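You operate a simulated robot arm through the tools that you are given. There is no shell and no other tool.

The job below is to be done with a simulated robot arm. You get a single attempt, and the scene is never put back.

TASK
Set the controls near the top of the tinting bench. At the end: the orange lid knob is turned to mark back; the purple lid knob is turned to mark back; the blue lid knob is turned to mark back; the red lid knob is turned to mark back; whatever was shut is shut again. Leave all else as you found it, and nothing knocked over.

The check looks at the end state, three seconds after you hand in, the way a careful person would. Anything else that was tipped, shoved, dropped, spilled or broken makes it a failure. Lids that push on must go on centred and level and be pressed home; caps that screw on are set level and turned clockwise until they are tight.

THE ROBOT
A 7-joint arm with a three-finger gripper, fixed in place. Base frame: the origin is at the foot of the arm, x ahead of it, y to its left, z up; the work surface is at about z = 0.85. Readings come in m, rad, newtons and seconds.
Its first joint turns from -2.897 to 2.897 rad. Payload 2.69 kg.
The tool frame sits at the grasp point between the pads (the TCP): z along the fingers, y along the line on which they close. The tips reach 0.03 m beyond it. The gripper opens to 0.128 m. The gripper's body begins 0.117 m behind the TCP.
Orientation is told as [roll, pitch, yaw] about the base's x, y, z axes, in that order, counted from this pose: with the fingers straight down and closing along the base's y, the tool's x points along the base's -x, its y along +y and its z along -z.

THE INTERFACE
- The arm moves only by the tool apply_moves. Its argument "increments" is one flat list of numbers, 7 for each row, row after row: the shift along the tool's x, y, z in m, then the turn, a rotation vector about the tool's x, y, z in rad, then the closure, from 0 (fully open) to 1 (shut). In form: [x, y, z, wx, wy, wz, hand, x, y, z, wx, wy, wz, hand, ...]. A call has 1 to 20 rows; each row is the pose to reach, as a shift and turn from the pose commanded when the call began, along the tool's axes at that moment. Rows are played at 5 a second. More than 0.05 m and 0.15 rad between two rows, or a gripper value outside its range, and nothing of the call is played. Where a pose cannot be reached the arm comes as near as it can. A force on the tool above 40 N (or 10 N above the force at the start of the call, whichever is more), or a blocked arm, ends the call early, and 0.2 s more pass. Each finger halts on what it meets, pressing with about 29 N; the grip force reading is that of the motor and also rises with nothing between the fingers. The clock runs only during rows and for 0.2 s after the last one: add rows that repeat a pose to give the fingers time. It gives the time, the measured TCP pose, the force on the tool (base axes), the opening and the grip force at its end, in the units of the frame above (readings bear some noise), with the torque about the TCP (base axes, N m) and any sound that the robot's microphone picked up, and new pictures: "pictures" is both (left out), scene, wrist or none.
- Cameras (640 x 400 px; columns grow to the right, rows downward): "scene" is fixed at [0.2199, 0.65, 1.6851]; the picture's right is [-0.94, -0.35, 0.00], its down [-0.16, 0.44, -0.88] and it looks along [0.31, -0.83, -0.47] (base axes); focal length 357 px, centre (320, 200). "wrist" rides on the gripper at [0.058, 0.054, -0.131] in the tool frame; the picture's right is [-0.68, 0.74, 0.00], its down [-0.62, -0.57, -0.55] and it looks along [-0.40, -0.37, 0.84] (tool axes); focal length 234 px, centre (320, 200). There is no depth. A picture from a camera that has moved, and an enlarged one, comes with that camera's place and axes in the base frame and with its lens.
- move_column(by): slides the trunk up (or, below 0, down) by that many m; the arm rides with it, the base frame stays. It gives what a move gives, with no picture.
- enlarge(camera, box): a new picture of the part [left, top, right, bottom] of that camera's present view, enlarged. It takes no simulated time.
- hand_in(): hands the job in; it is judged then, once.

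Places have to be worked out from the pictures, the camera data and where the tool is seen. Open the gripper and draw the arm clear of the work before you hand the job in, unless the task says otherwise.

The tools are called after "Request:" as name(argument=value, ...) on one line, values as JSON. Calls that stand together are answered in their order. apply_moves: Moves the arm, as the interface text tells. Its arguments: {"type":"object","properties":{"increments":{"type":"array","items":{"type":"number"}},"pictures":{"type":"string","enum":["both","scene","wrist","none"]}},"required":["increments"]} The other tools are called the same way: move_column (by) slides the trunk up or down; enlarge (camera, box) takes an enlarged picture of a part of a camera's view; hand_in () hands the job in.

At the start:

```text
t: 0.0
ee_pos: [0.5487, -0.1748, 1.4137]
tcp_rot: [0.001, 0.0, -0.001]
ft_force: [0.8, -1.0, -0.2]
wrist_torque: [-0.03, 0.01, 0.0]
gripper_width: 0.1279
gripper_force: 0.0
trunk travel left (down, up): [-0.15, 0.2]
```

scene: 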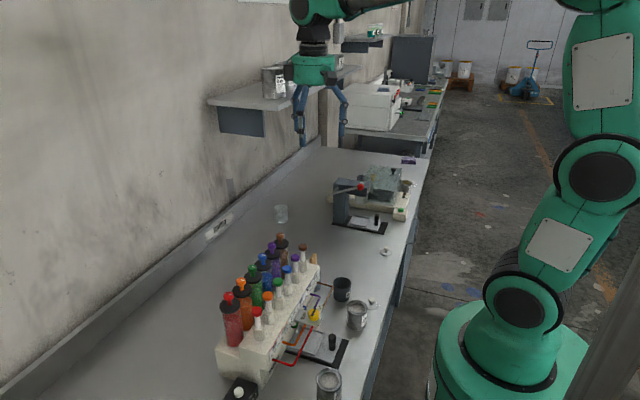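
wrist: 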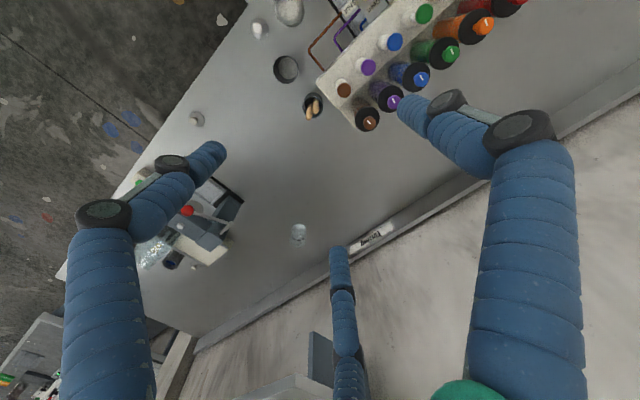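

I'll begin by looking closely at the bottle rack with the coloured lid knobs, in both cameras.

Request:
enlarge(camera="scene", box=[200, 220, 360, 320])

Request:
enlarge(camera="scene", box=[200, 300, 360, 400])

Request:
enlarge(camera="wrist", box=[300, 0, 540, 150])

```text
4.00 times, centred on (280, 270) of scene
camera zoom: at [0.2199, 0.65, 1.6851], right [-0.94, -0.35, 0.0], down [-0.16, 0.44, -0.88], along [0.31, -0.83, -0.47], focal length 1429 px, centre (480, -80)
```

zoom: 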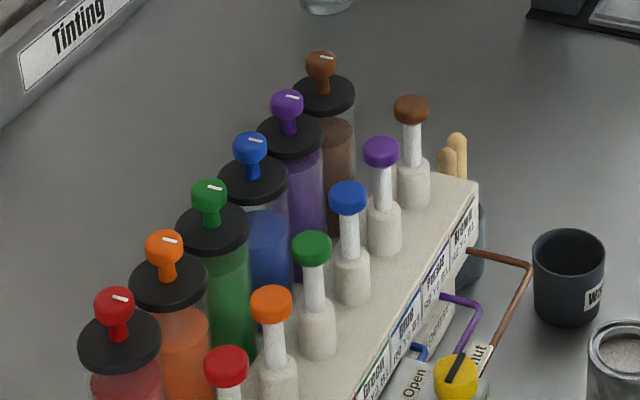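

```text
4.00 times, centred on (280, 350) of scene
camera zoom: at [0.2199, 0.65, 1.6851], right [-0.94, -0.35, 0.0], down [-0.16, 0.44, -0.88], along [0.31, -0.83, -0.47], focal length 1429 px, centre (480, -400)
```

zoom: 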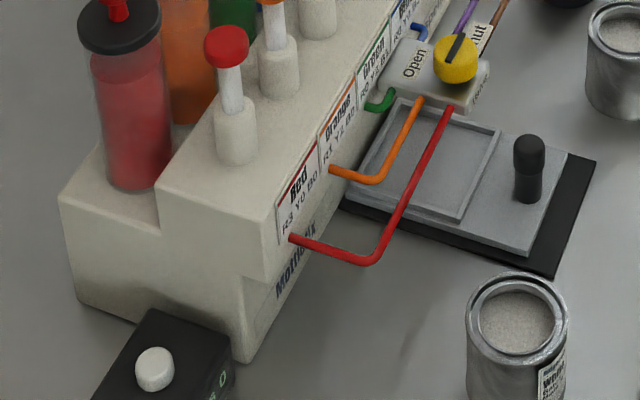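

```text
2.67 times, centred on (420, 75) of wrist
camera zoom: at [0.4899, -0.1219, 1.5453], right [0.68, 0.74, 0.0], down [0.62, -0.57, 0.55], along [0.4, -0.37, -0.84], focal length 624 px, centre (53, 533)
```

zoom: 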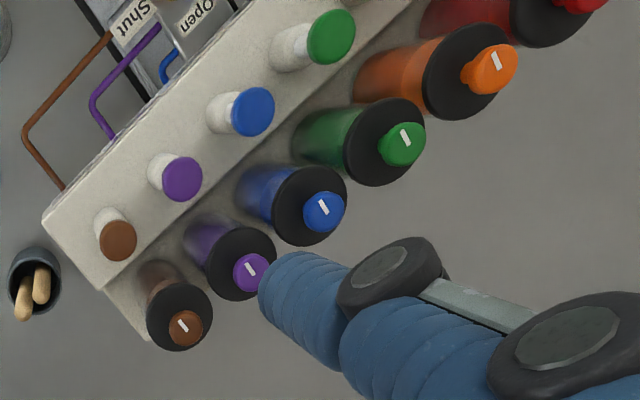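

The canister lid knobs look to be in a row at about x≈0.64, with y running from about -0.13 (brown) to 0.135 (red) and tops at z≈1.10. I'll bring the wrist camera closer, staying high, to read the marks on the lids.

Request:
apply_moves(increments=[-0.005, 0.03, 0.013, 0, 0, 0, 0, -0.01, 0.06, 0.026, 0, 0, 0, 0, -0.015, 0.09, 0.039, 0, 0, 0, 0, -0.02, 0.12, 0.052, 0, 0, 0, 0, -0.025, 0.15, 0.065, 0, 0, 0, 0, -0.03, 0.18, 0.078, 0, 0, 0, 0, -0.035, 0.21, 0.091, 0, 0, 0, 0, -0.04, 0.23, 0.1, 0, 0, 0, 0, -0.04, 0.23, 0.1, 0, 0, 0, 0], pictures="both")

```text
t: 2.0
ee_pos: [0.5902, 0.0552, 1.3139]
tcp_rot: [0.0, 0.001, 0.001]
ft_force: [0.5, -0.1, -0.3]
wrist_torque: [-0.02, 0.0, 0.01]
gripper_width: 0.1279
gripper_force: 0.1
trunk travel left (down, up): [-0.15, 0.2]
camera wrist: at [0.5297, 0.1089, 1.446], right [0.68, 0.74, 0.0], down [0.62, -0.57, 0.55], along [0.4, -0.37, -0.84], focal length 234 px, centre (320, 200)
```

scene: 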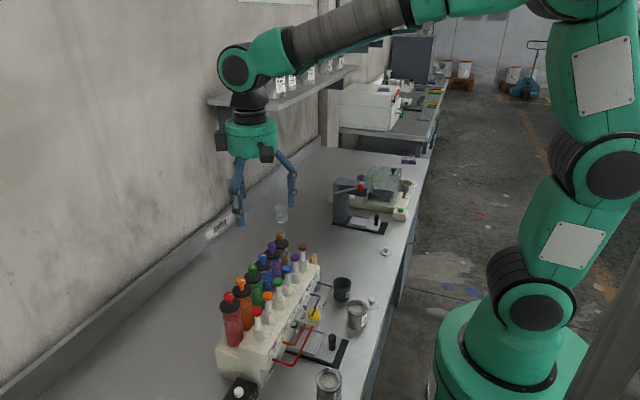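
wrist: 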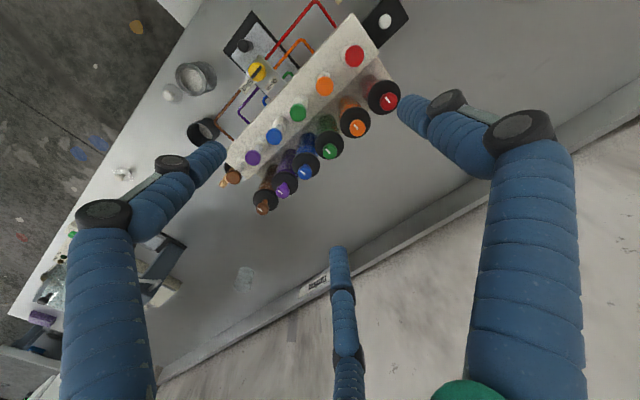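

The wrist view now shows the whole lid row; enlarging to read the marks.

Request:
enlarge(camera="wrist", box=[320, 70, 416, 130])

Request:
enlarge(camera="wrist", box=[260, 120, 356, 180])

Request:
enlarge(camera="wrist", box=[230, 150, 326, 210])

Request:
enlarge(camera="scene", box=[215, 260, 279, 300])

```text
6.67 times, centred on (368, 100) of wrist
camera zoom: at [0.5297, 0.1089, 1.446], right [0.68, 0.74, 0.0], down [0.62, -0.57, 0.55], along [0.4, -0.37, -0.84], focal length 1561 px, centre (0, 867)
```

zoom: 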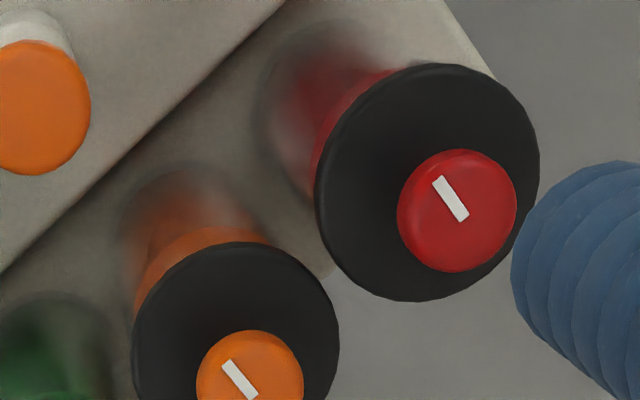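

```text
6.67 times, centred on (308, 150) of wrist
camera zoom: at [0.5297, 0.1089, 1.446], right [0.68, 0.74, 0.0], down [0.62, -0.57, 0.55], along [0.4, -0.37, -0.84], focal length 1561 px, centre (400, 533)
```

zoom: 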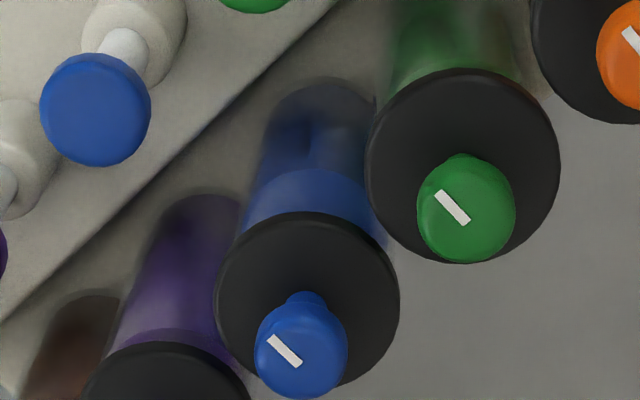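

```text
6.67 times, centred on (278, 180) of wrist
camera zoom: at [0.5297, 0.1089, 1.446], right [0.68, 0.74, 0.0], down [0.62, -0.57, 0.55], along [0.4, -0.37, -0.84], focal length 1561 px, centre (600, 333)
```

zoom: 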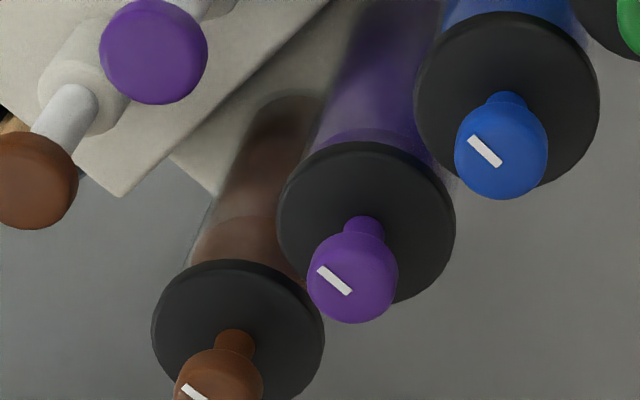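

```text
10.00 times, centred on (247, 280) of scene
camera zoom: at [0.2199, 0.65, 1.6851], right [-0.94, -0.35, 0.0], down [-0.16, 0.44, -0.88], along [0.31, -0.83, -0.47], focal length 3573 px, centre (1050, -600)
```

zoom: 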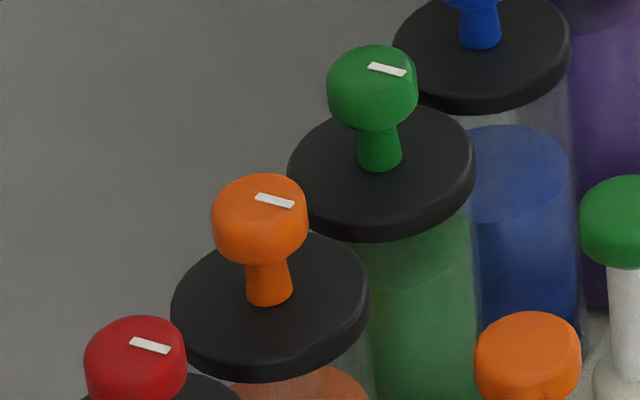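

All six lid knobs carry a white pointer now facing the robot (-x, front); "back" would be the wall side (+x). Checking the gripper's real shape and the dispenser's front labels before getting close.

Request:
enlarge(camera="scene", box=[200, 110, 328, 190])

Request:
enlarge(camera="wrist", box=[200, 0, 360, 100])

Request:
enlarge(camera="scene", box=[200, 220, 360, 320])

Request:
enlarge(camera="scene", box=[270, 280, 350, 330])

```text
5.00 times, centred on (264, 150) of scene
camera zoom: at [0.2199, 0.65, 1.6851], right [-0.94, -0.35, 0.0], down [-0.16, 0.44, -0.88], along [0.31, -0.83, -0.47], focal length 1787 px, centre (600, 450)
```

zoom: 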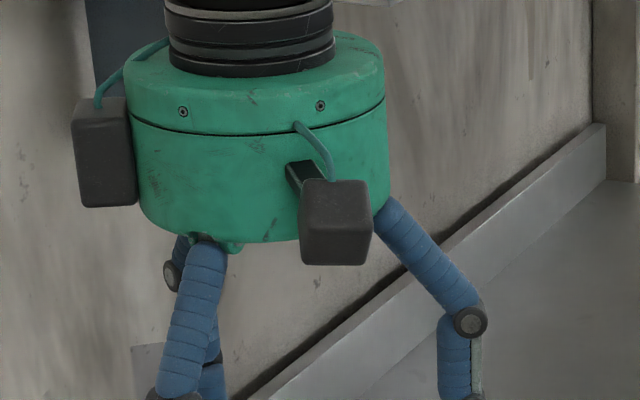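

```text
4.00 times, centred on (280, 50) of wrist
camera zoom: at [0.5297, 0.1089, 1.446], right [0.68, 0.74, 0.0], down [0.62, -0.57, 0.55], along [0.4, -0.37, -0.84], focal length 937 px, centre (480, 800)
```

zoom: 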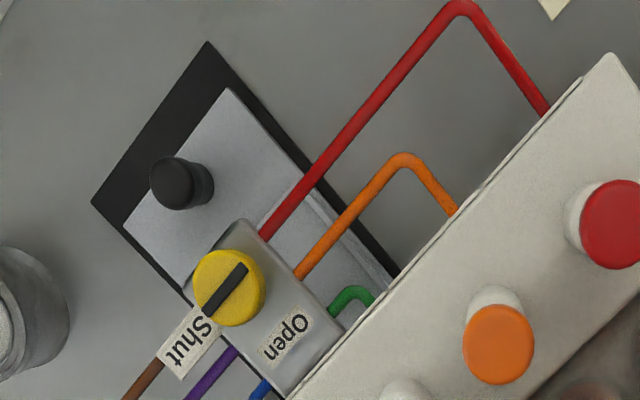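

```text
4.00 times, centred on (280, 270) of scene
camera zoom: at [0.2199, 0.65, 1.6851], right [-0.94, -0.35, 0.0], down [-0.16, 0.44, -0.88], along [0.31, -0.83, -0.47], focal length 1429 px, centre (480, -80)
```

zoom: 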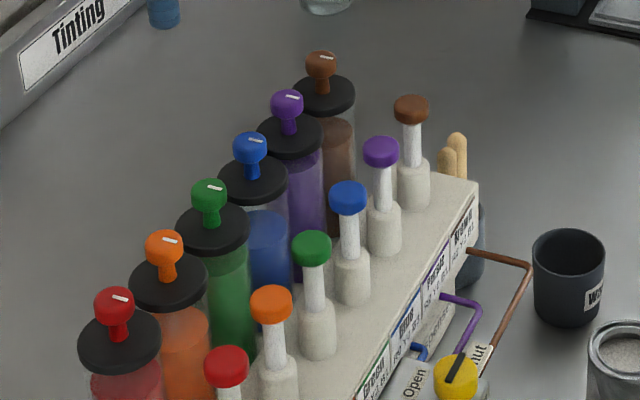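

```text
8.00 times, centred on (310, 305) of scene
camera zoom: at [0.2199, 0.65, 1.6851], right [-0.94, -0.35, 0.0], down [-0.16, 0.44, -0.88], along [0.31, -0.83, -0.47], focal length 2858 px, centre (400, -640)
```

zoom: 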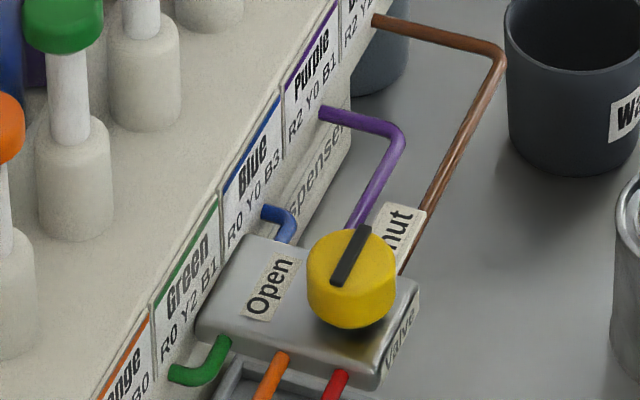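

The gripper picture shows three jointed fingers though it's described as a two-finger one, so I'll close it partway in free air and see how the tips move.

Request:
apply_moves(increments=[0, 0, 0, 0, 0, 0, 0.7, 0, 0, 0, 0, 0, 0, 0.7, 0, 0, 0, 0, 0, 0, 0.7, 0, 0, 0, 0, 0, 0, 0.7], pictures="both")

```text
t: 3.0
ee_pos: [0.5892, 0.0544, 1.3136]
tcp_rot: [0.0, -0.001, -0.001]
ft_force: [-1.1, 0.2, 0.3]
wrist_torque: [0.01, 0.02, 0.03]
gripper_width: 0.0385
gripper_force: 0.1
trunk travel left (down, up): [-0.15, 0.2]
camera wrist: at [0.5296, 0.1083, 1.4461], right [0.68, 0.74, 0.0], down [0.62, -0.57, 0.55], along [0.4, -0.37, -0.84], focal length 234 px, centre (320, 200)
```

scene: 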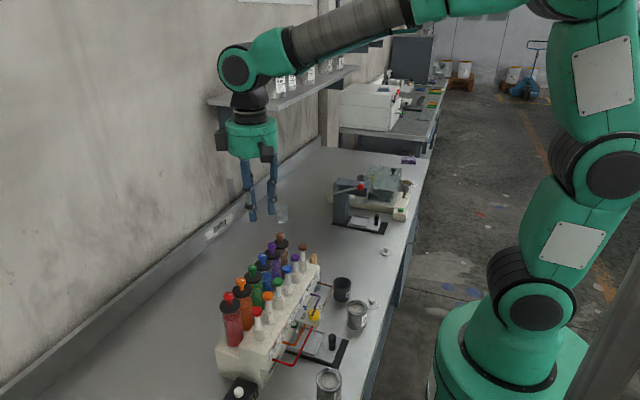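
wrist: 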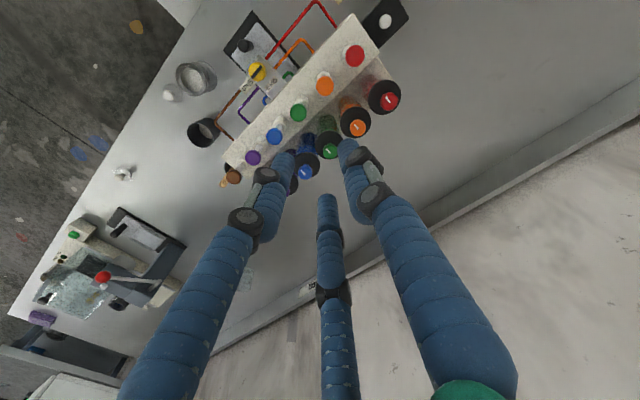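

The three drawn fingers close centrically (inner radius ≈0.019 m at 0.7). Next I move above the red knob, still about 12 cm clear of it, while turning the tool -90° in yaw to test the wrist's range.

Request:
apply_moves(increments=[-0.00445, 0.0074, 0.00545, 0, 0, 0.1428, 0.7, -0.0089, 0.0148, 0.0109, 0, 0, 0.2856, 0.7, -0.01335, 0.0222, 0.01635, 0, 0, 0.4284, 0.7, -0.0178, 0.0296, 0.0218, 0, 0, 0.5712, 0.7, -0.02225, 0.037, 0.02725, 0, 0, 0.714, 0.7, -0.0267, 0.0444, 0.0327, 0, 0, 0.8568, 0.7, -0.03115, 0.0518, 0.03815, 0, 0, 0.9996, 0.7, -0.0356, 0.0592, 0.0436, 0, 0, 1.1424, 0.7, -0.04005, 0.0666, 0.04905, 0, 0, 1.2852, 0.7, -0.0445, 0.074, 0.0545, 0, 0, 1.428, 0.7, -0.049, 0.0815, 0.06, 0, 0, 1.5708, 0.7, -0.049, 0.0815, 0.06, 0, 0, 1.5708, 0.7, -0.049, 0.0815, 0.06, 0, 0, 1.5708, 0.7], pictures="both")

```text
t: 5.8
ee_pos: [0.6394, 0.1356, 1.2542]
tcp_rot: [-0.001, 0.001, -1.571]
ft_force: [0.1, 0.9, 0.1]
wrist_torque: [0.0, 0.01, 0.05]
gripper_width: 0.0385
gripper_force: 0.1
trunk travel left (down, up): [-0.15, 0.2]
camera wrist: at [0.6913, 0.1937, 1.3855], right [0.74, -0.68, 0.0], down [-0.57, -0.62, 0.55], along [-0.37, -0.4, -0.84], focal length 234 px, centre (320, 200)
```

scene: 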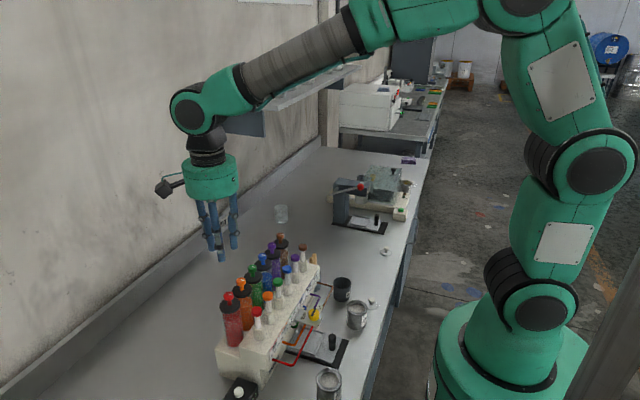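
wrist: 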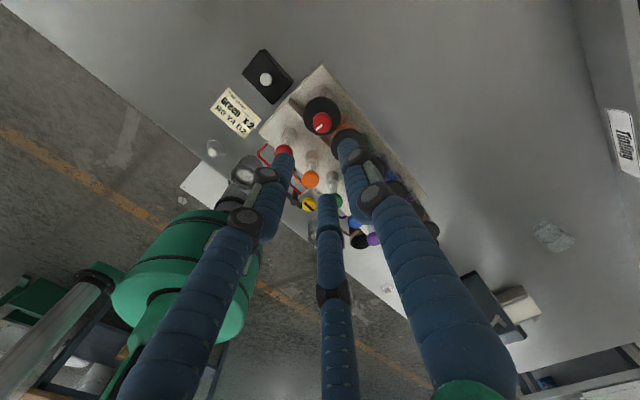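

The -90° yaw was reached cleanly. I'll enlarge the view of the red knob (and the card on the bench) to refine the knob's position.

Request:
enlarge(camera="wrist", box=[288, 90, 352, 130])

Request:
enlarge(camera="wrist", box=[200, 80, 280, 130])

Request:
enlarge(camera="scene", box=[180, 180, 276, 240])

```text
10.00 times, centred on (320, 110) of wrist
camera zoom: at [0.6913, 0.1937, 1.3855], right [0.74, -0.68, 0.0], down [-0.57, -0.62, 0.55], along [-0.37, -0.4, -0.84], focal length 2342 px, centre (320, 1100)
```

zoom: 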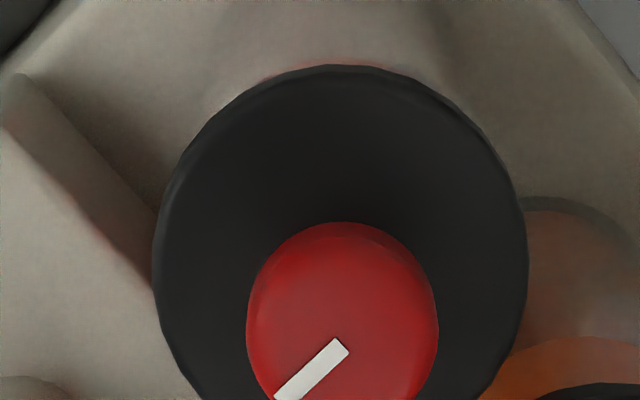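

```text
8.00 times, centred on (240, 105) of wrist
camera zoom: at [0.6913, 0.1937, 1.3855], right [0.74, -0.68, 0.0], down [-0.57, -0.62, 0.55], along [-0.37, -0.4, -0.84], focal length 1873 px, centre (960, 960)
```

zoom: 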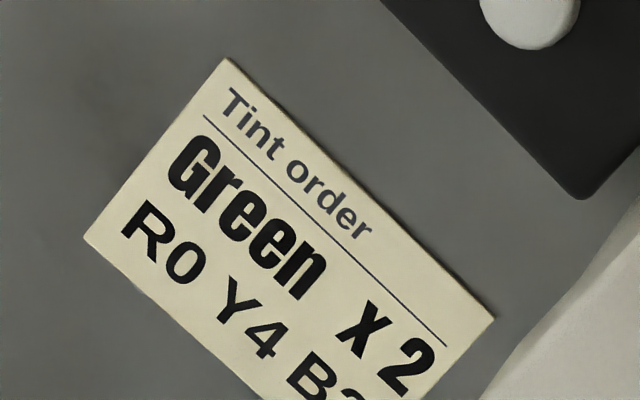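

```text
6.67 times, centred on (228, 210) of scene
camera zoom: at [0.2199, 0.65, 1.6851], right [-0.94, -0.35, 0.0], down [-0.16, 0.44, -0.88], along [0.31, -0.83, -0.47], focal length 2382 px, centre (933, 133)
```

zoom: 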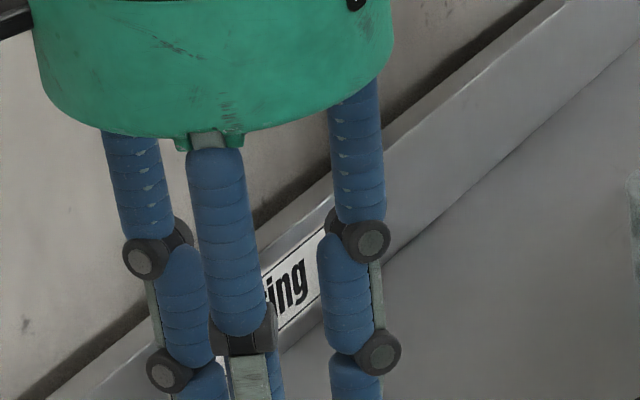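

The red pointer is confirmed facing -x, and the knob sits within a few mm of beneath the tool. Descending so the tips are about 2 cm above the knob, for a precise look.

Request:
apply_moves(increments=[0, 0, 0.02, 0, 0, 0, 0.7, 0, 0, 0.04, 0, 0, 0, 0.7, 0, 0, 0.06, 0, 0, 0, 0.7, 0, 0, 0.08, 0, 0, 0, 0.7, 0, 0, 0.095, 0, 0, 0, 0.7, 0, 0, 0.095, 0, 0, 0, 0.7, 0, 0, 0.095, 0, 0, 0, 0.7], pictures="both")

```text
t: 7.4
ee_pos: [0.6389, 0.1338, 1.1579]
tcp_rot: [0.001, 0.0, -1.569]
ft_force: [-0.9, 1.0, -0.1]
wrist_torque: [-0.01, 0.0, -0.01]
gripper_width: 0.0385
gripper_force: 0.1
trunk travel left (down, up): [-0.15, 0.2]
camera wrist: at [0.6917, 0.193, 1.2905], right [0.74, -0.68, 0.0], down [-0.56, -0.62, 0.55], along [-0.37, -0.4, -0.84], focal length 234 px, centre (320, 200)
```

scene: 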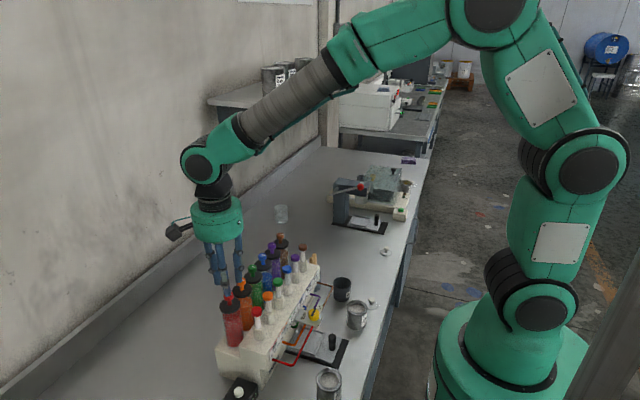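
wrist: 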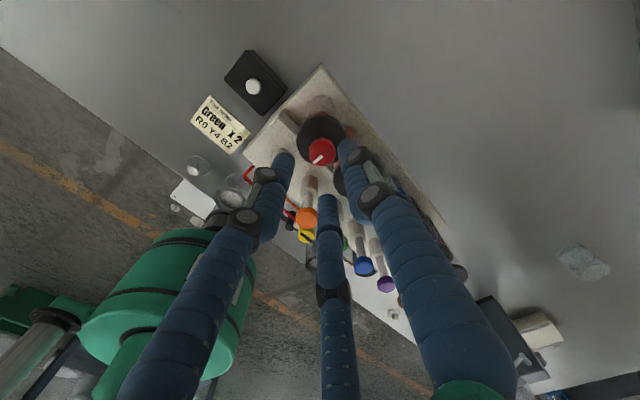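

Request:
enlarge(camera="wrist", box=[272, 120, 368, 180])

Request:
enlarge(camera="scene", box=[195, 240, 275, 290])

```text
6.67 times, centred on (320, 150) of wrist
camera zoom: at [0.6917, 0.193, 1.2905], right [0.74, -0.68, 0.0], down [-0.56, -0.62, 0.55], along [-0.37, -0.4, -0.84], focal length 1561 px, centre (320, 533)
```

zoom: 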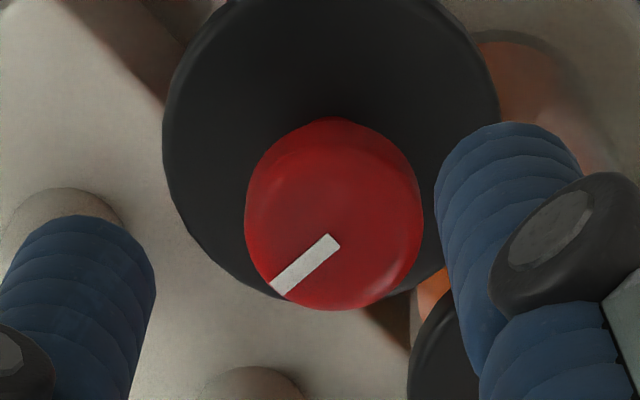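

```text
8.00 times, centred on (235, 265) of scene
camera zoom: at [0.2199, 0.65, 1.6851], right [-0.94, -0.35, 0.0], down [-0.16, 0.44, -0.88], along [0.31, -0.83, -0.47], focal length 2858 px, centre (1000, -320)
```

zoom: 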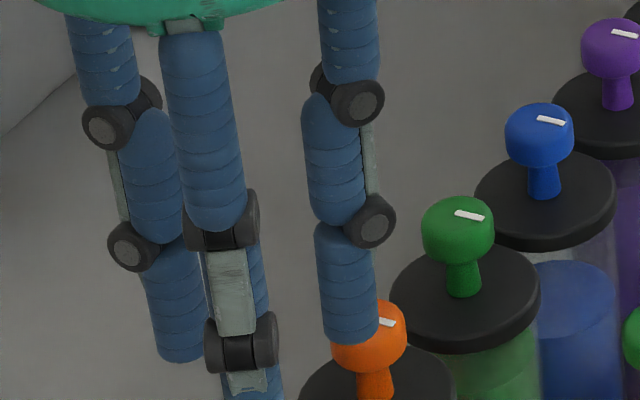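

The zoom shows the red knob inside the finger ring but my position estimates disagree by 2–4 mm. Turning the tool 3.0 rad the other way at this safe height (tips ~2 cm above knob tops) gives an opposing view to cancel camera offsets and tests the yaw range.

Request:
apply_moves(increments=[0, 0, 0, 0, 0, -0.15, 0.7, 0, 0, 0, 0, 0, -0.3, 0.7, 0, 0, 0, 0, 0, -0.45, 0.7, 0, 0, 0, 0, 0, -0.6, 0.7, 0, 0, 0, 0, 0, -0.75, 0.7, 0, 0, 0, 0, 0, -0.9, 0.7, 0, 0, 0, 0, 0, -1.05, 0.7, 0, 0, 0, 0, 0, -1.2, 0.7, 0, 0, 0, 0, 0, -1.35, 0.7, 0, 0, 0, 0, 0, -1.5, 0.7, 0, 0, 0, 0, 0, -1.65, 0.7, 0, 0, 0, 0, 0, -1.8, 0.7, 0, 0, 0, 0, 0, -1.95, 0.7, 0, 0, 0, 0, 0, -2.1, 0.7, 0, 0, 0, 0, 0, -2.25, 0.7, 0, 0, 0, 0, 0, -2.4, 0.7, 0, 0, 0, 0, 0, -2.55, 0.7, 0, 0, 0, 0, 0, -2.7, 0.7, 0, 0, 0, 0, 0, -2.85, 0.7, 0, 0, 0, 0, 0, -3.0, 0.7], pictures="both")

```text
t: 11.6
ee_pos: [0.6367, 0.1352, 1.1586]
tcp_rot: [0.001, 0.001, 1.433]
ft_force: [0.5, -0.1, -0.1]
wrist_torque: [0.0, -0.04, 0.0]
gripper_width: 0.0385
gripper_force: 0.0
trunk travel left (down, up): [-0.15, 0.2]
camera wrist: at [0.5751, 0.0853, 1.2899], right [-0.64, 0.77, 0.0], down [0.65, 0.53, 0.55], along [0.42, 0.35, -0.84], focal length 234 px, centre (320, 200)
```

scene: 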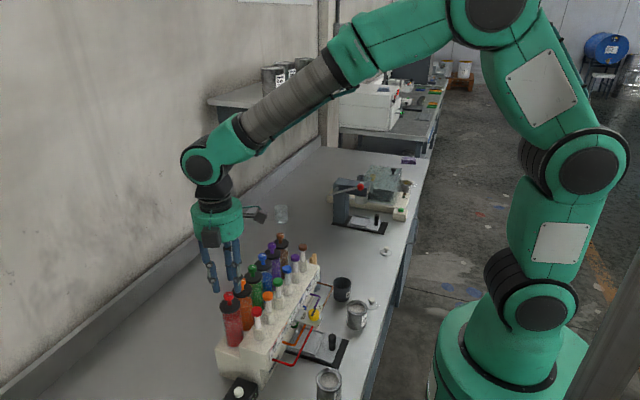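
wrist: 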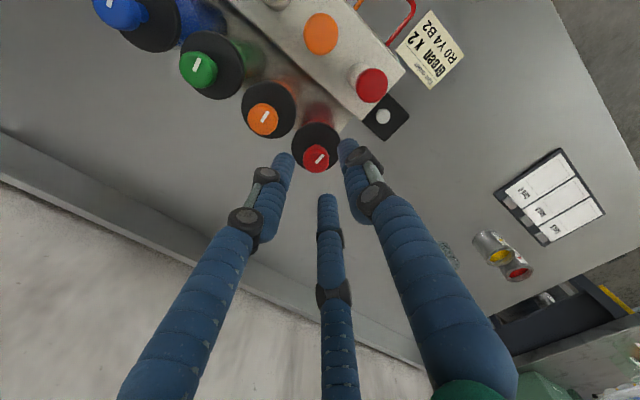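

The opposite yaw was reached too, so a 180° turn in one grip is possible. Zooming on the red knob from this side.

Request:
enlarge(camera="wrist", box=[272, 120, 368, 180])

Request:
enlarge(camera="scene", box=[195, 255, 275, 305])

```text
6.67 times, centred on (320, 150) of wrist
camera zoom: at [0.5751, 0.0853, 1.2899], right [-0.64, 0.77, 0.0], down [0.65, 0.53, 0.55], along [0.42, 0.35, -0.84], focal length 1561 px, centre (320, 533)
```

zoom: 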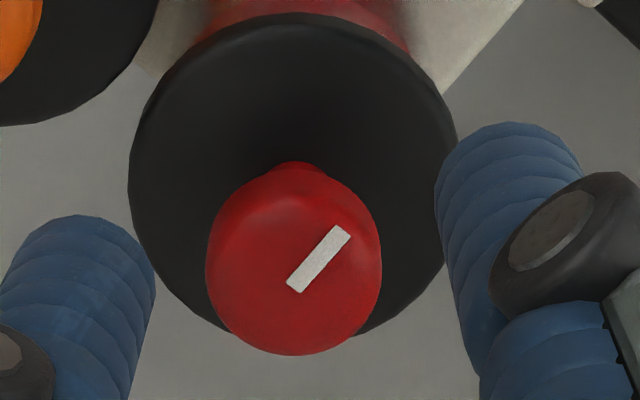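

```text
8.00 times, centred on (235, 280) of scene
camera zoom: at [0.2199, 0.65, 1.6851], right [-0.94, -0.35, 0.0], down [-0.16, 0.44, -0.88], along [0.31, -0.83, -0.47], focal length 2858 px, centre (1000, -440)
```

zoom: 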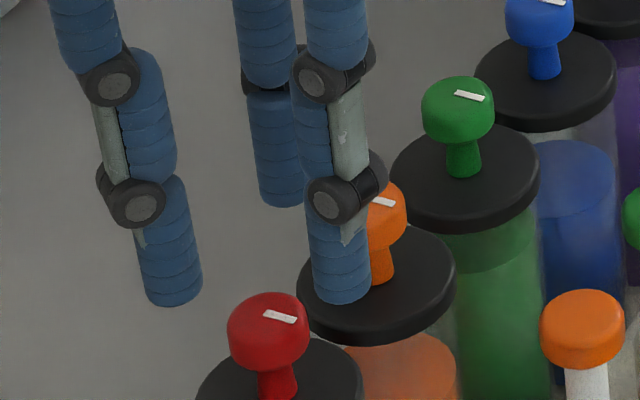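

Comparing the opposing views puts the red knob axis about 4 mm further in +x than the tool, with its top near z≈1.105. I shift +4 mm in x, turn to yaw≈1.58 and lower the tips around the knob head (tips ~1.088, lid ~1.077).

Request:
apply_moves(increments=[-0.0006, -0.004, 0, 0, 0, -0.14, 0.7, -0.0006, -0.004, 0.008, 0, 0, -0.14, 0.7, -0.0006, -0.004, 0.016, 0, 0, -0.14, 0.7, -0.0006, -0.004, 0.024, 0, 0, -0.14, 0.7, -0.0006, -0.004, 0.032, 0, 0, -0.14, 0.7, -0.0006, -0.004, 0.04, 0, 0, -0.14, 0.7, -0.0006, -0.004, 0.04, 0, 0, -0.14, 0.7], pictures="both")

```text
t: 13.2
ee_pos: [0.6416, 0.1358, 1.1195]
tcp_rot: [0.0, 0.0, 1.57]
ft_force: [0.1, 0.0, -0.1]
wrist_torque: [0.03, -0.03, -0.02]
gripper_width: 0.0386
gripper_force: 0.0
trunk travel left (down, up): [-0.15, 0.2]
camera wrist: at [0.5874, 0.0765, 1.251], right [-0.74, 0.68, 0.0], down [0.57, 0.62, 0.55], along [0.37, 0.4, -0.84], focal length 234 px, centre (320, 200)
```

scene: 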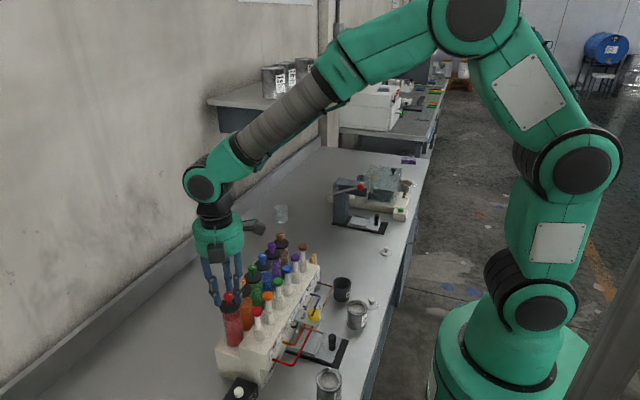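
wrist: 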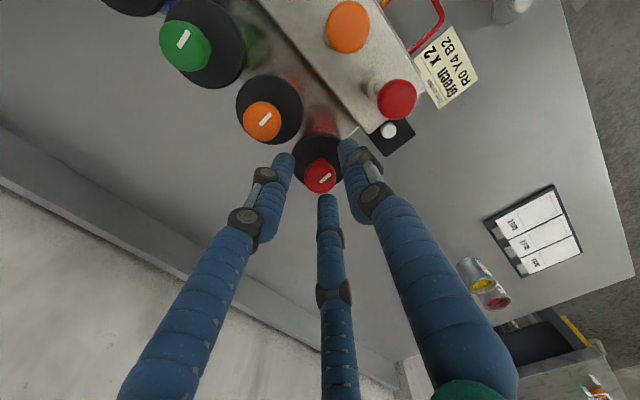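

No contact forces. Zooming to check how the fingers sit around the red knob.

Request:
enlarge(camera="wrist", box=[264, 130, 376, 200])

Request:
enlarge(camera="scene", box=[195, 265, 275, 315])

```text
5.71 times, centred on (320, 165) of wrist
camera zoom: at [0.5874, 0.0765, 1.251], right [-0.74, 0.68, 0.0], down [0.57, 0.62, 0.55], along [0.37, 0.4, -0.84], focal length 1338 px, centre (320, 400)
```

zoom: 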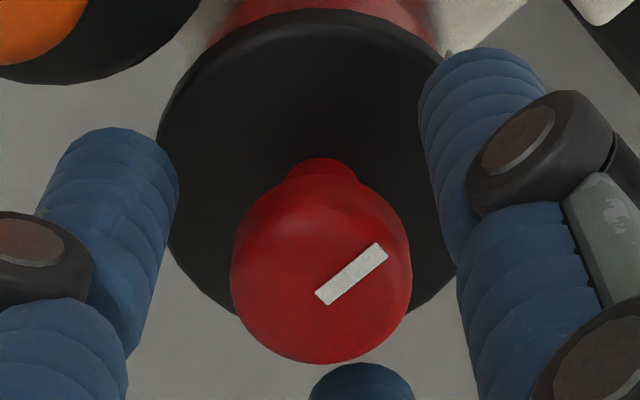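

```text
8.00 times, centred on (235, 290) of scene
camera zoom: at [0.2199, 0.65, 1.6851], right [-0.94, -0.35, 0.0], down [-0.16, 0.44, -0.88], along [0.31, -0.83, -0.47], focal length 2858 px, centre (1000, -520)
```

zoom: 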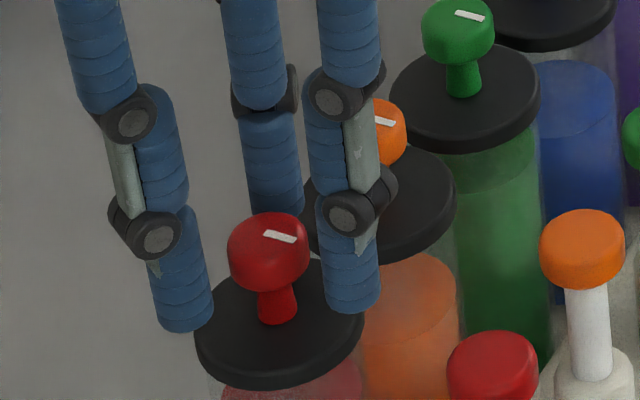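

The knob is nicely centred between the fingers, with tips at about mid-head level and clear of the lid. Now closing gently in steps and watching forces.

Request:
apply_moves(increments=[0, 0, 0, 0, 0, 0, 0.75, 0, 0, 0, 0, 0, 0, 0.79, 0, 0, 0, 0, 0, 0, 0.82, 0, 0, 0, 0, 0, 0, 0.85, 0, 0, 0, 0, 0, 0, 0.88, 0, 0, 0, 0, 0, 0, 0.88], pictures="both")

```text
t: 14.6
ee_pos: [0.6422, 0.1352, 1.1182]
tcp_rot: [-0.001, 0.001, 1.569]
ft_force: [2.3, 4.3, -1.4]
wrist_torque: [0.1, -0.03, -0.05]
gripper_width: 0.0226
gripper_force: 44.7
trunk travel left (down, up): [-0.15, 0.2]
camera wrist: at [0.5875, 0.0769, 1.2511], right [-0.74, 0.68, 0.0], down [0.57, 0.62, 0.55], along [0.37, 0.4, -0.84], focal length 234 px, centre (320, 200)
```

scene: 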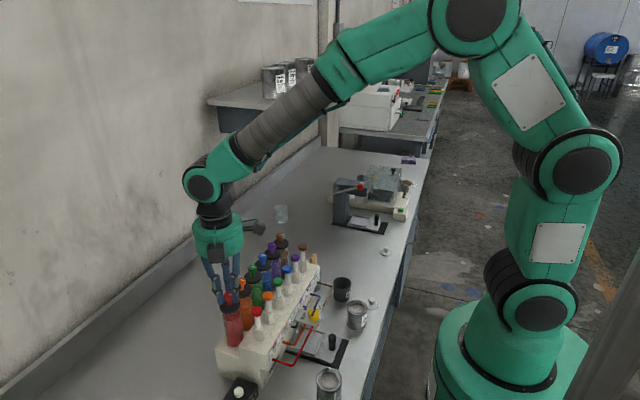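
wrist: 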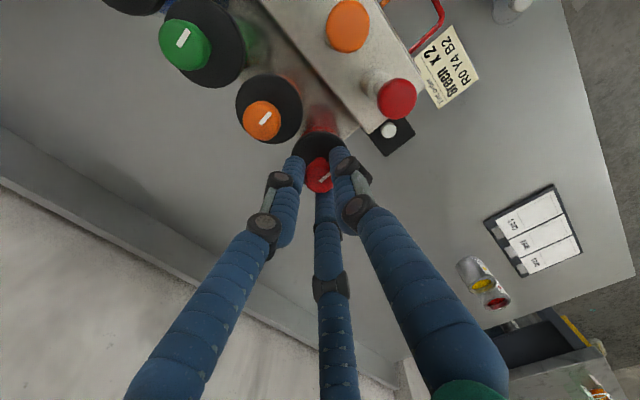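

Gripped at 0.0226 m with only small side forces. I'll try a first small turn (0.3 rad, clockwise from above) and read the torque and picture.

Request:
apply_moves(increments=[0, 0, 0, 0, 0, 0.06, 0.9, 0, 0, 0, 0, 0, 0.12, 0.9, 0, 0, 0, 0, 0, 0.18, 0.9, 0, 0, 0, 0, 0, 0.24, 0.9, 0, 0, 0, 0, 0, 0.3, 0.9, 0, 0, 0, 0, 0, 0.3, 0.9], pictures="both")

Request:
enlarge(camera="wrist", box=[264, 130, 376, 200])

Request:
enlarge(camera="scene", box=[195, 265, 275, 315])

```text
t: 16.0
ee_pos: [0.6424, 0.1353, 1.1181]
tcp_rot: [0.0, 0.001, 1.266]
ft_force: [0.3, -4.7, 5.4]
wrist_torque: [-0.31, -0.01, 0.3]
gripper_width: 0.0215
gripper_force: 45.3
trunk travel left (down, up): [-0.15, 0.2]
camera wrist: at [0.5726, 0.0955, 1.2506], right [-0.5, 0.86, 0.0], down [0.72, 0.42, 0.55], along [0.47, 0.28, -0.84], focal length 234 px, centre (320, 200)
```

scene: 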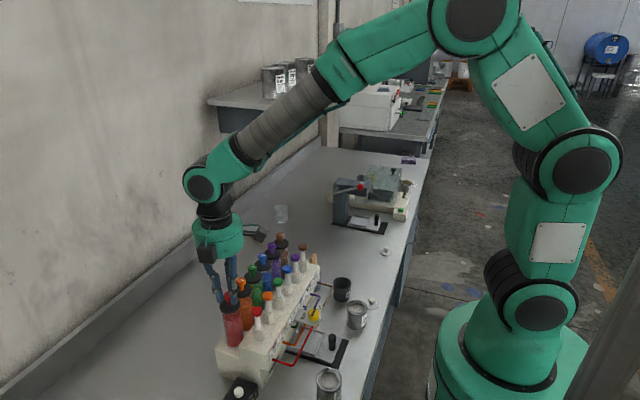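
wrist: 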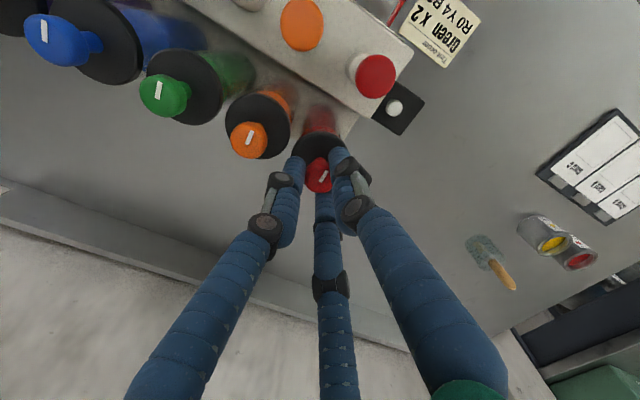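

```text
5.71 times, centred on (320, 165) of wrist
camera zoom: at [0.5726, 0.0955, 1.2506], right [-0.5, 0.86, 0.0], down [0.72, 0.42, 0.55], along [0.47, 0.28, -0.84], focal length 1338 px, centre (320, 400)
```

zoom: 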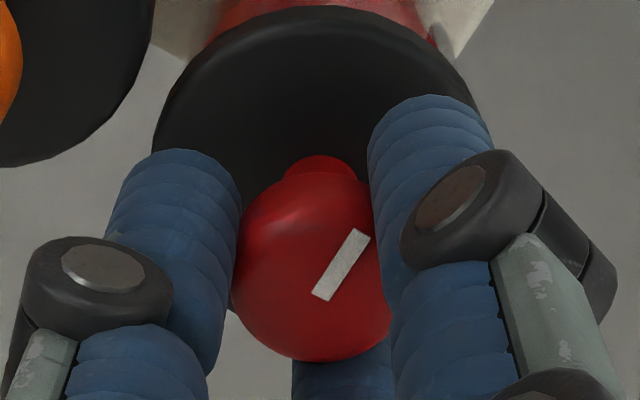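

```text
8.00 times, centred on (235, 290) of scene
camera zoom: at [0.2199, 0.65, 1.6851], right [-0.94, -0.35, 0.0], down [-0.16, 0.44, -0.88], along [0.31, -0.83, -0.47], focal length 2858 px, centre (1000, -520)
```

zoom: 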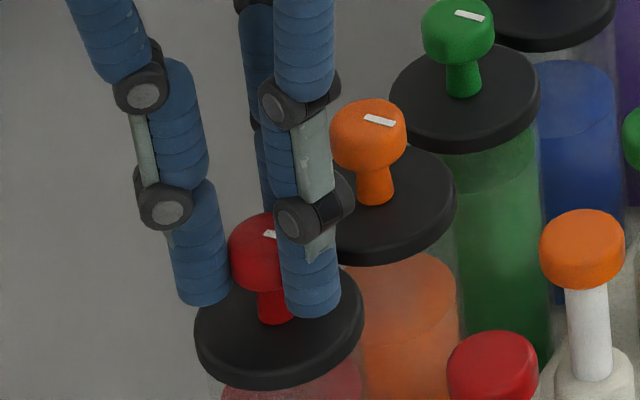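

The mark rotated relative to the fingers, i.e. the knob stayed put and the fingers slipped (0.3 N m): likely a stop in this sense. I'll try the other sense (counter-clockwise from above) by 0.3 rad.

Request:
apply_moves(increments=[0, 0, 0, 0, 0, -0.06, 0.9, 0, 0, 0, 0, 0, -0.12, 0.9, 0, 0, 0, 0, 0, -0.18, 0.9, 0, 0, 0, 0, 0, -0.24, 0.9, 0, 0, 0, 0, 0, -0.3, 0.9, 0, 0, 0, 0, 0, -0.3, 0.9], pictures="wrist")

Request:
enlarge(camera="wrist", box=[264, 130, 376, 200])

Request:
enlarge(camera="scene", box=[195, 265, 275, 315])

```text
t: 17.4
ee_pos: [0.641, 0.1356, 1.1183]
tcp_rot: [0.0, 0.0, 1.571]
ft_force: [2.9, -14.9, 8.0]
wrist_torque: [-0.45, -0.05, 0.0]
gripper_width: 0.0216
gripper_force: 45.2
trunk travel left (down, up): [-0.15, 0.2]
camera wrist: at [0.5874, 0.0768, 1.2506], right [-0.74, 0.68, 0.0], down [0.57, 0.62, 0.55], along [0.37, 0.4, -0.84], focal length 234 px, centre (320, 200)
```

wrist: 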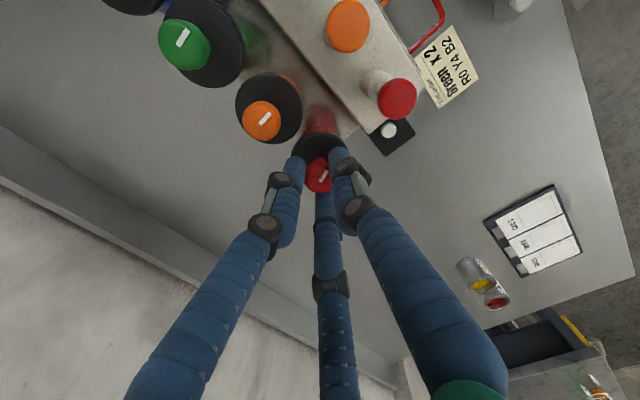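

```text
5.71 times, centred on (320, 165) of wrist
camera zoom: at [0.5874, 0.0768, 1.2506], right [-0.74, 0.68, 0.0], down [0.57, 0.62, 0.55], along [0.37, 0.4, -0.84], focal length 1338 px, centre (320, 400)
```

zoom: 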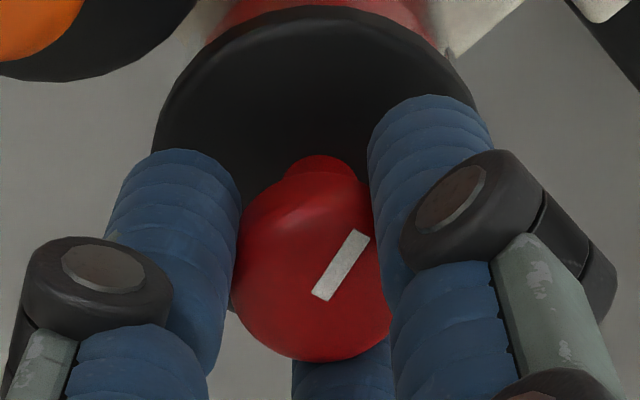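

```text
8.00 times, centred on (235, 290) of scene
camera zoom: at [0.2199, 0.65, 1.6851], right [-0.94, -0.35, 0.0], down [-0.16, 0.44, -0.88], along [0.31, -0.83, -0.47], focal length 2858 px, centre (1000, -520)
```

zoom: 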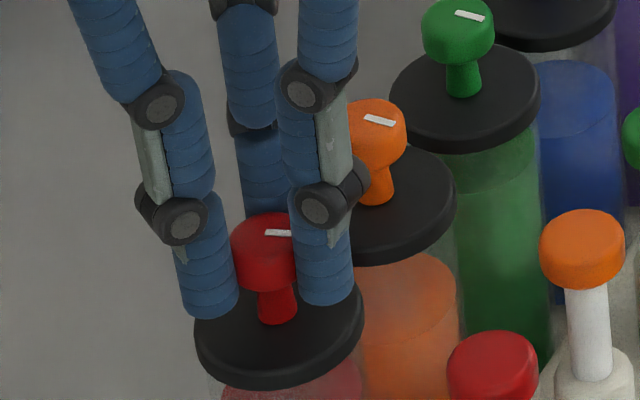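

Counter-clockwise works: the mark kept its place relative to the fingers, so the knob turned with them (~0.3 rad). I now release the knob to relax the side force and check centring before winding the wrist back.

Request:
apply_moves(increments=[0, 0, 0, 0, 0, 0, 0.82, 0, 0, 0, 0, 0, 0, 0.75, 0, 0, 0, 0, 0, 0, 0.7, 0, 0, 0, 0, 0, 0, 0.7], pictures="wrist")

Request:
enlarge(camera="wrist", box=[264, 130, 376, 200])

Request:
enlarge(camera="scene", box=[195, 265, 275, 315])

```text
t: 18.4
ee_pos: [0.6413, 0.1363, 1.1181]
tcp_rot: [0.0, 0.0, 1.57]
ft_force: [0.3, -0.3, -0.7]
wrist_torque: [0.03, 0.04, -0.03]
gripper_width: 0.0383
gripper_force: 0.1
trunk travel left (down, up): [-0.15, 0.2]
camera wrist: at [0.5873, 0.0778, 1.2501], right [-0.74, 0.68, 0.0], down [0.57, 0.62, 0.55], along [0.37, 0.4, -0.84], focal length 234 px, centre (320, 200)
```

wrist: 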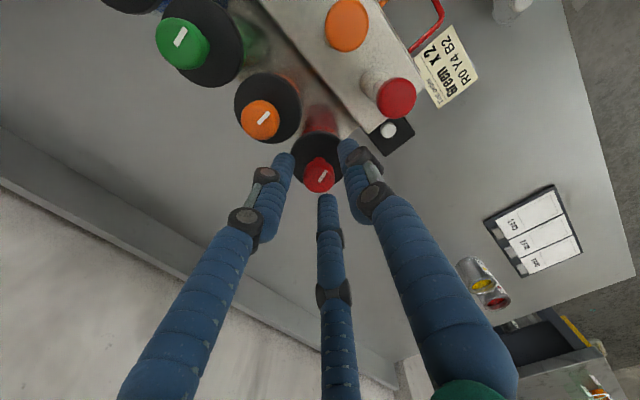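

```text
5.71 times, centred on (320, 165) of wrist
camera zoom: at [0.5873, 0.0778, 1.2501], right [-0.74, 0.68, 0.0], down [0.57, 0.62, 0.55], along [0.37, 0.4, -0.84], focal length 1338 px, centre (320, 400)
```

zoom: 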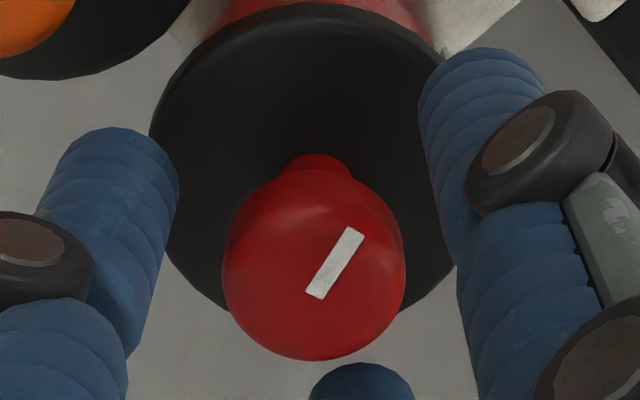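

```text
8.00 times, centred on (235, 290) of scene
camera zoom: at [0.2199, 0.65, 1.6851], right [-0.94, -0.35, 0.0], down [-0.16, 0.44, -0.88], along [0.31, -0.83, -0.47], focal length 2858 px, centre (1000, -520)
```

zoom: 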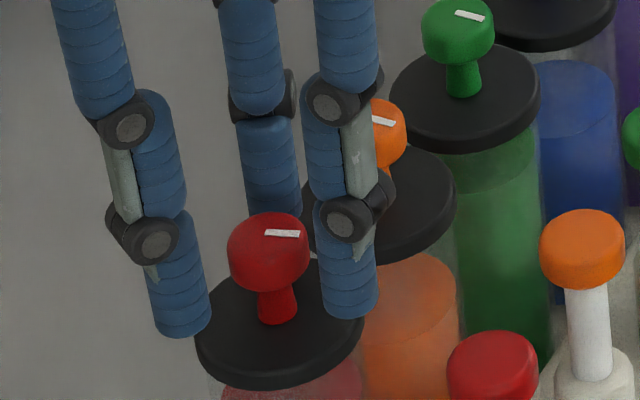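

Released cleanly; the red mark stays turned ~0.3 rad and the lid hasn't moved. Now winding the wrist back 3.0 rad with the open fingers around the knob (clearance ~7 mm all round).

Request:
apply_moves(increments=[0, 0, 0, 0, 0, 0.15, 0.7, 0, 0, 0, 0, 0, 0.3, 0.7, 0, 0, 0, 0, 0, 0.45, 0.7, 0, 0, 0, 0, 0, 0.6, 0.7, 0, 0, 0, 0, 0, 0.75, 0.7, 0, 0, 0, 0, 0, 0.9, 0.7, 0, 0, 0, 0, 0, 1.05, 0.7, 0, 0, 0, 0, 0, 1.2, 0.7, 0, 0, 0, 0, 0, 1.35, 0.7, 0, 0, 0, 0, 0, 1.5, 0.7, 0, 0, 0, 0, 0, 1.65, 0.7, 0, 0, 0, 0, 0, 1.8, 0.7, 0, 0, 0, 0, 0, 1.95, 0.7, 0, 0, 0, 0, 0, 2.1, 0.7, 0, 0, 0, 0, 0, 2.25, 0.7, 0, 0, 0, 0, 0, 2.4, 0.7, 0, 0, 0, 0, 0, 2.55, 0.7, 0, 0, 0, 0, 0, 2.7, 0.7, 0, 0, 0, 0, 0, 2.85, 0.7, 0, 0, 0, 0, 0, 3.0, 0.7], pictures="wrist")

Request:
enlarge(camera="wrist", box=[264, 130, 376, 200])

Request:
enlarge(camera="scene", box=[195, 265, 275, 315])

```text
t: 22.6
ee_pos: [0.6409, 0.1358, 1.1181]
tcp_rot: [0.0, 0.0, -1.434]
ft_force: [0.3, -0.5, 0.1]
wrist_torque: [0.01, 0.01, -0.04]
gripper_width: 0.0387
gripper_force: 0.1
trunk travel left (down, up): [-0.15, 0.2]
camera wrist: at [0.6861, 0.2004, 1.2501], right [0.82, -0.57, 0.0], down [-0.47, -0.69, 0.55], along [-0.31, -0.45, -0.84], focal length 234 px, centre (320, 200)
```

wrist: 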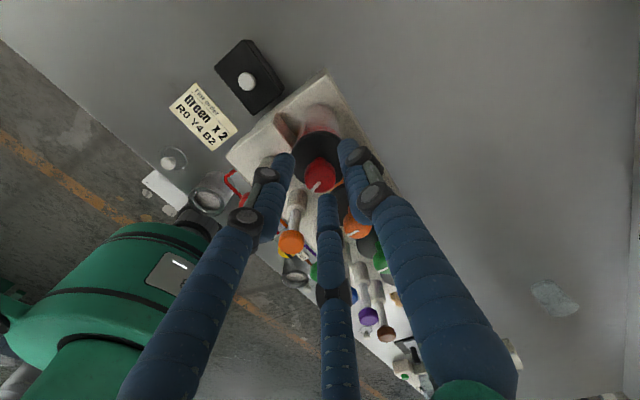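

```text
5.71 times, centred on (320, 165) of wrist
camera zoom: at [0.6861, 0.2004, 1.2501], right [0.82, -0.57, 0.0], down [-0.47, -0.69, 0.55], along [-0.31, -0.45, -0.84], focal length 1338 px, centre (320, 400)
```

zoom: 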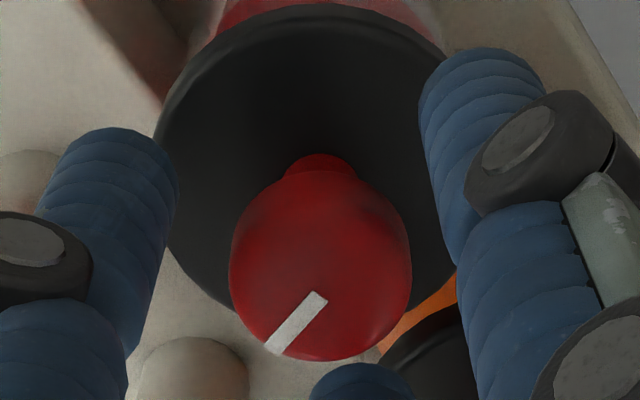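

```text
8.00 times, centred on (235, 290) of scene
camera zoom: at [0.2199, 0.65, 1.6851], right [-0.94, -0.35, 0.0], down [-0.16, 0.44, -0.88], along [0.31, -0.83, -0.47], focal length 2858 px, centre (1000, -520)
```

zoom: 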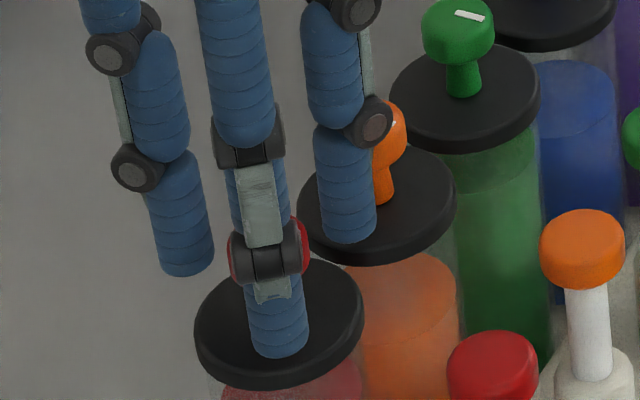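

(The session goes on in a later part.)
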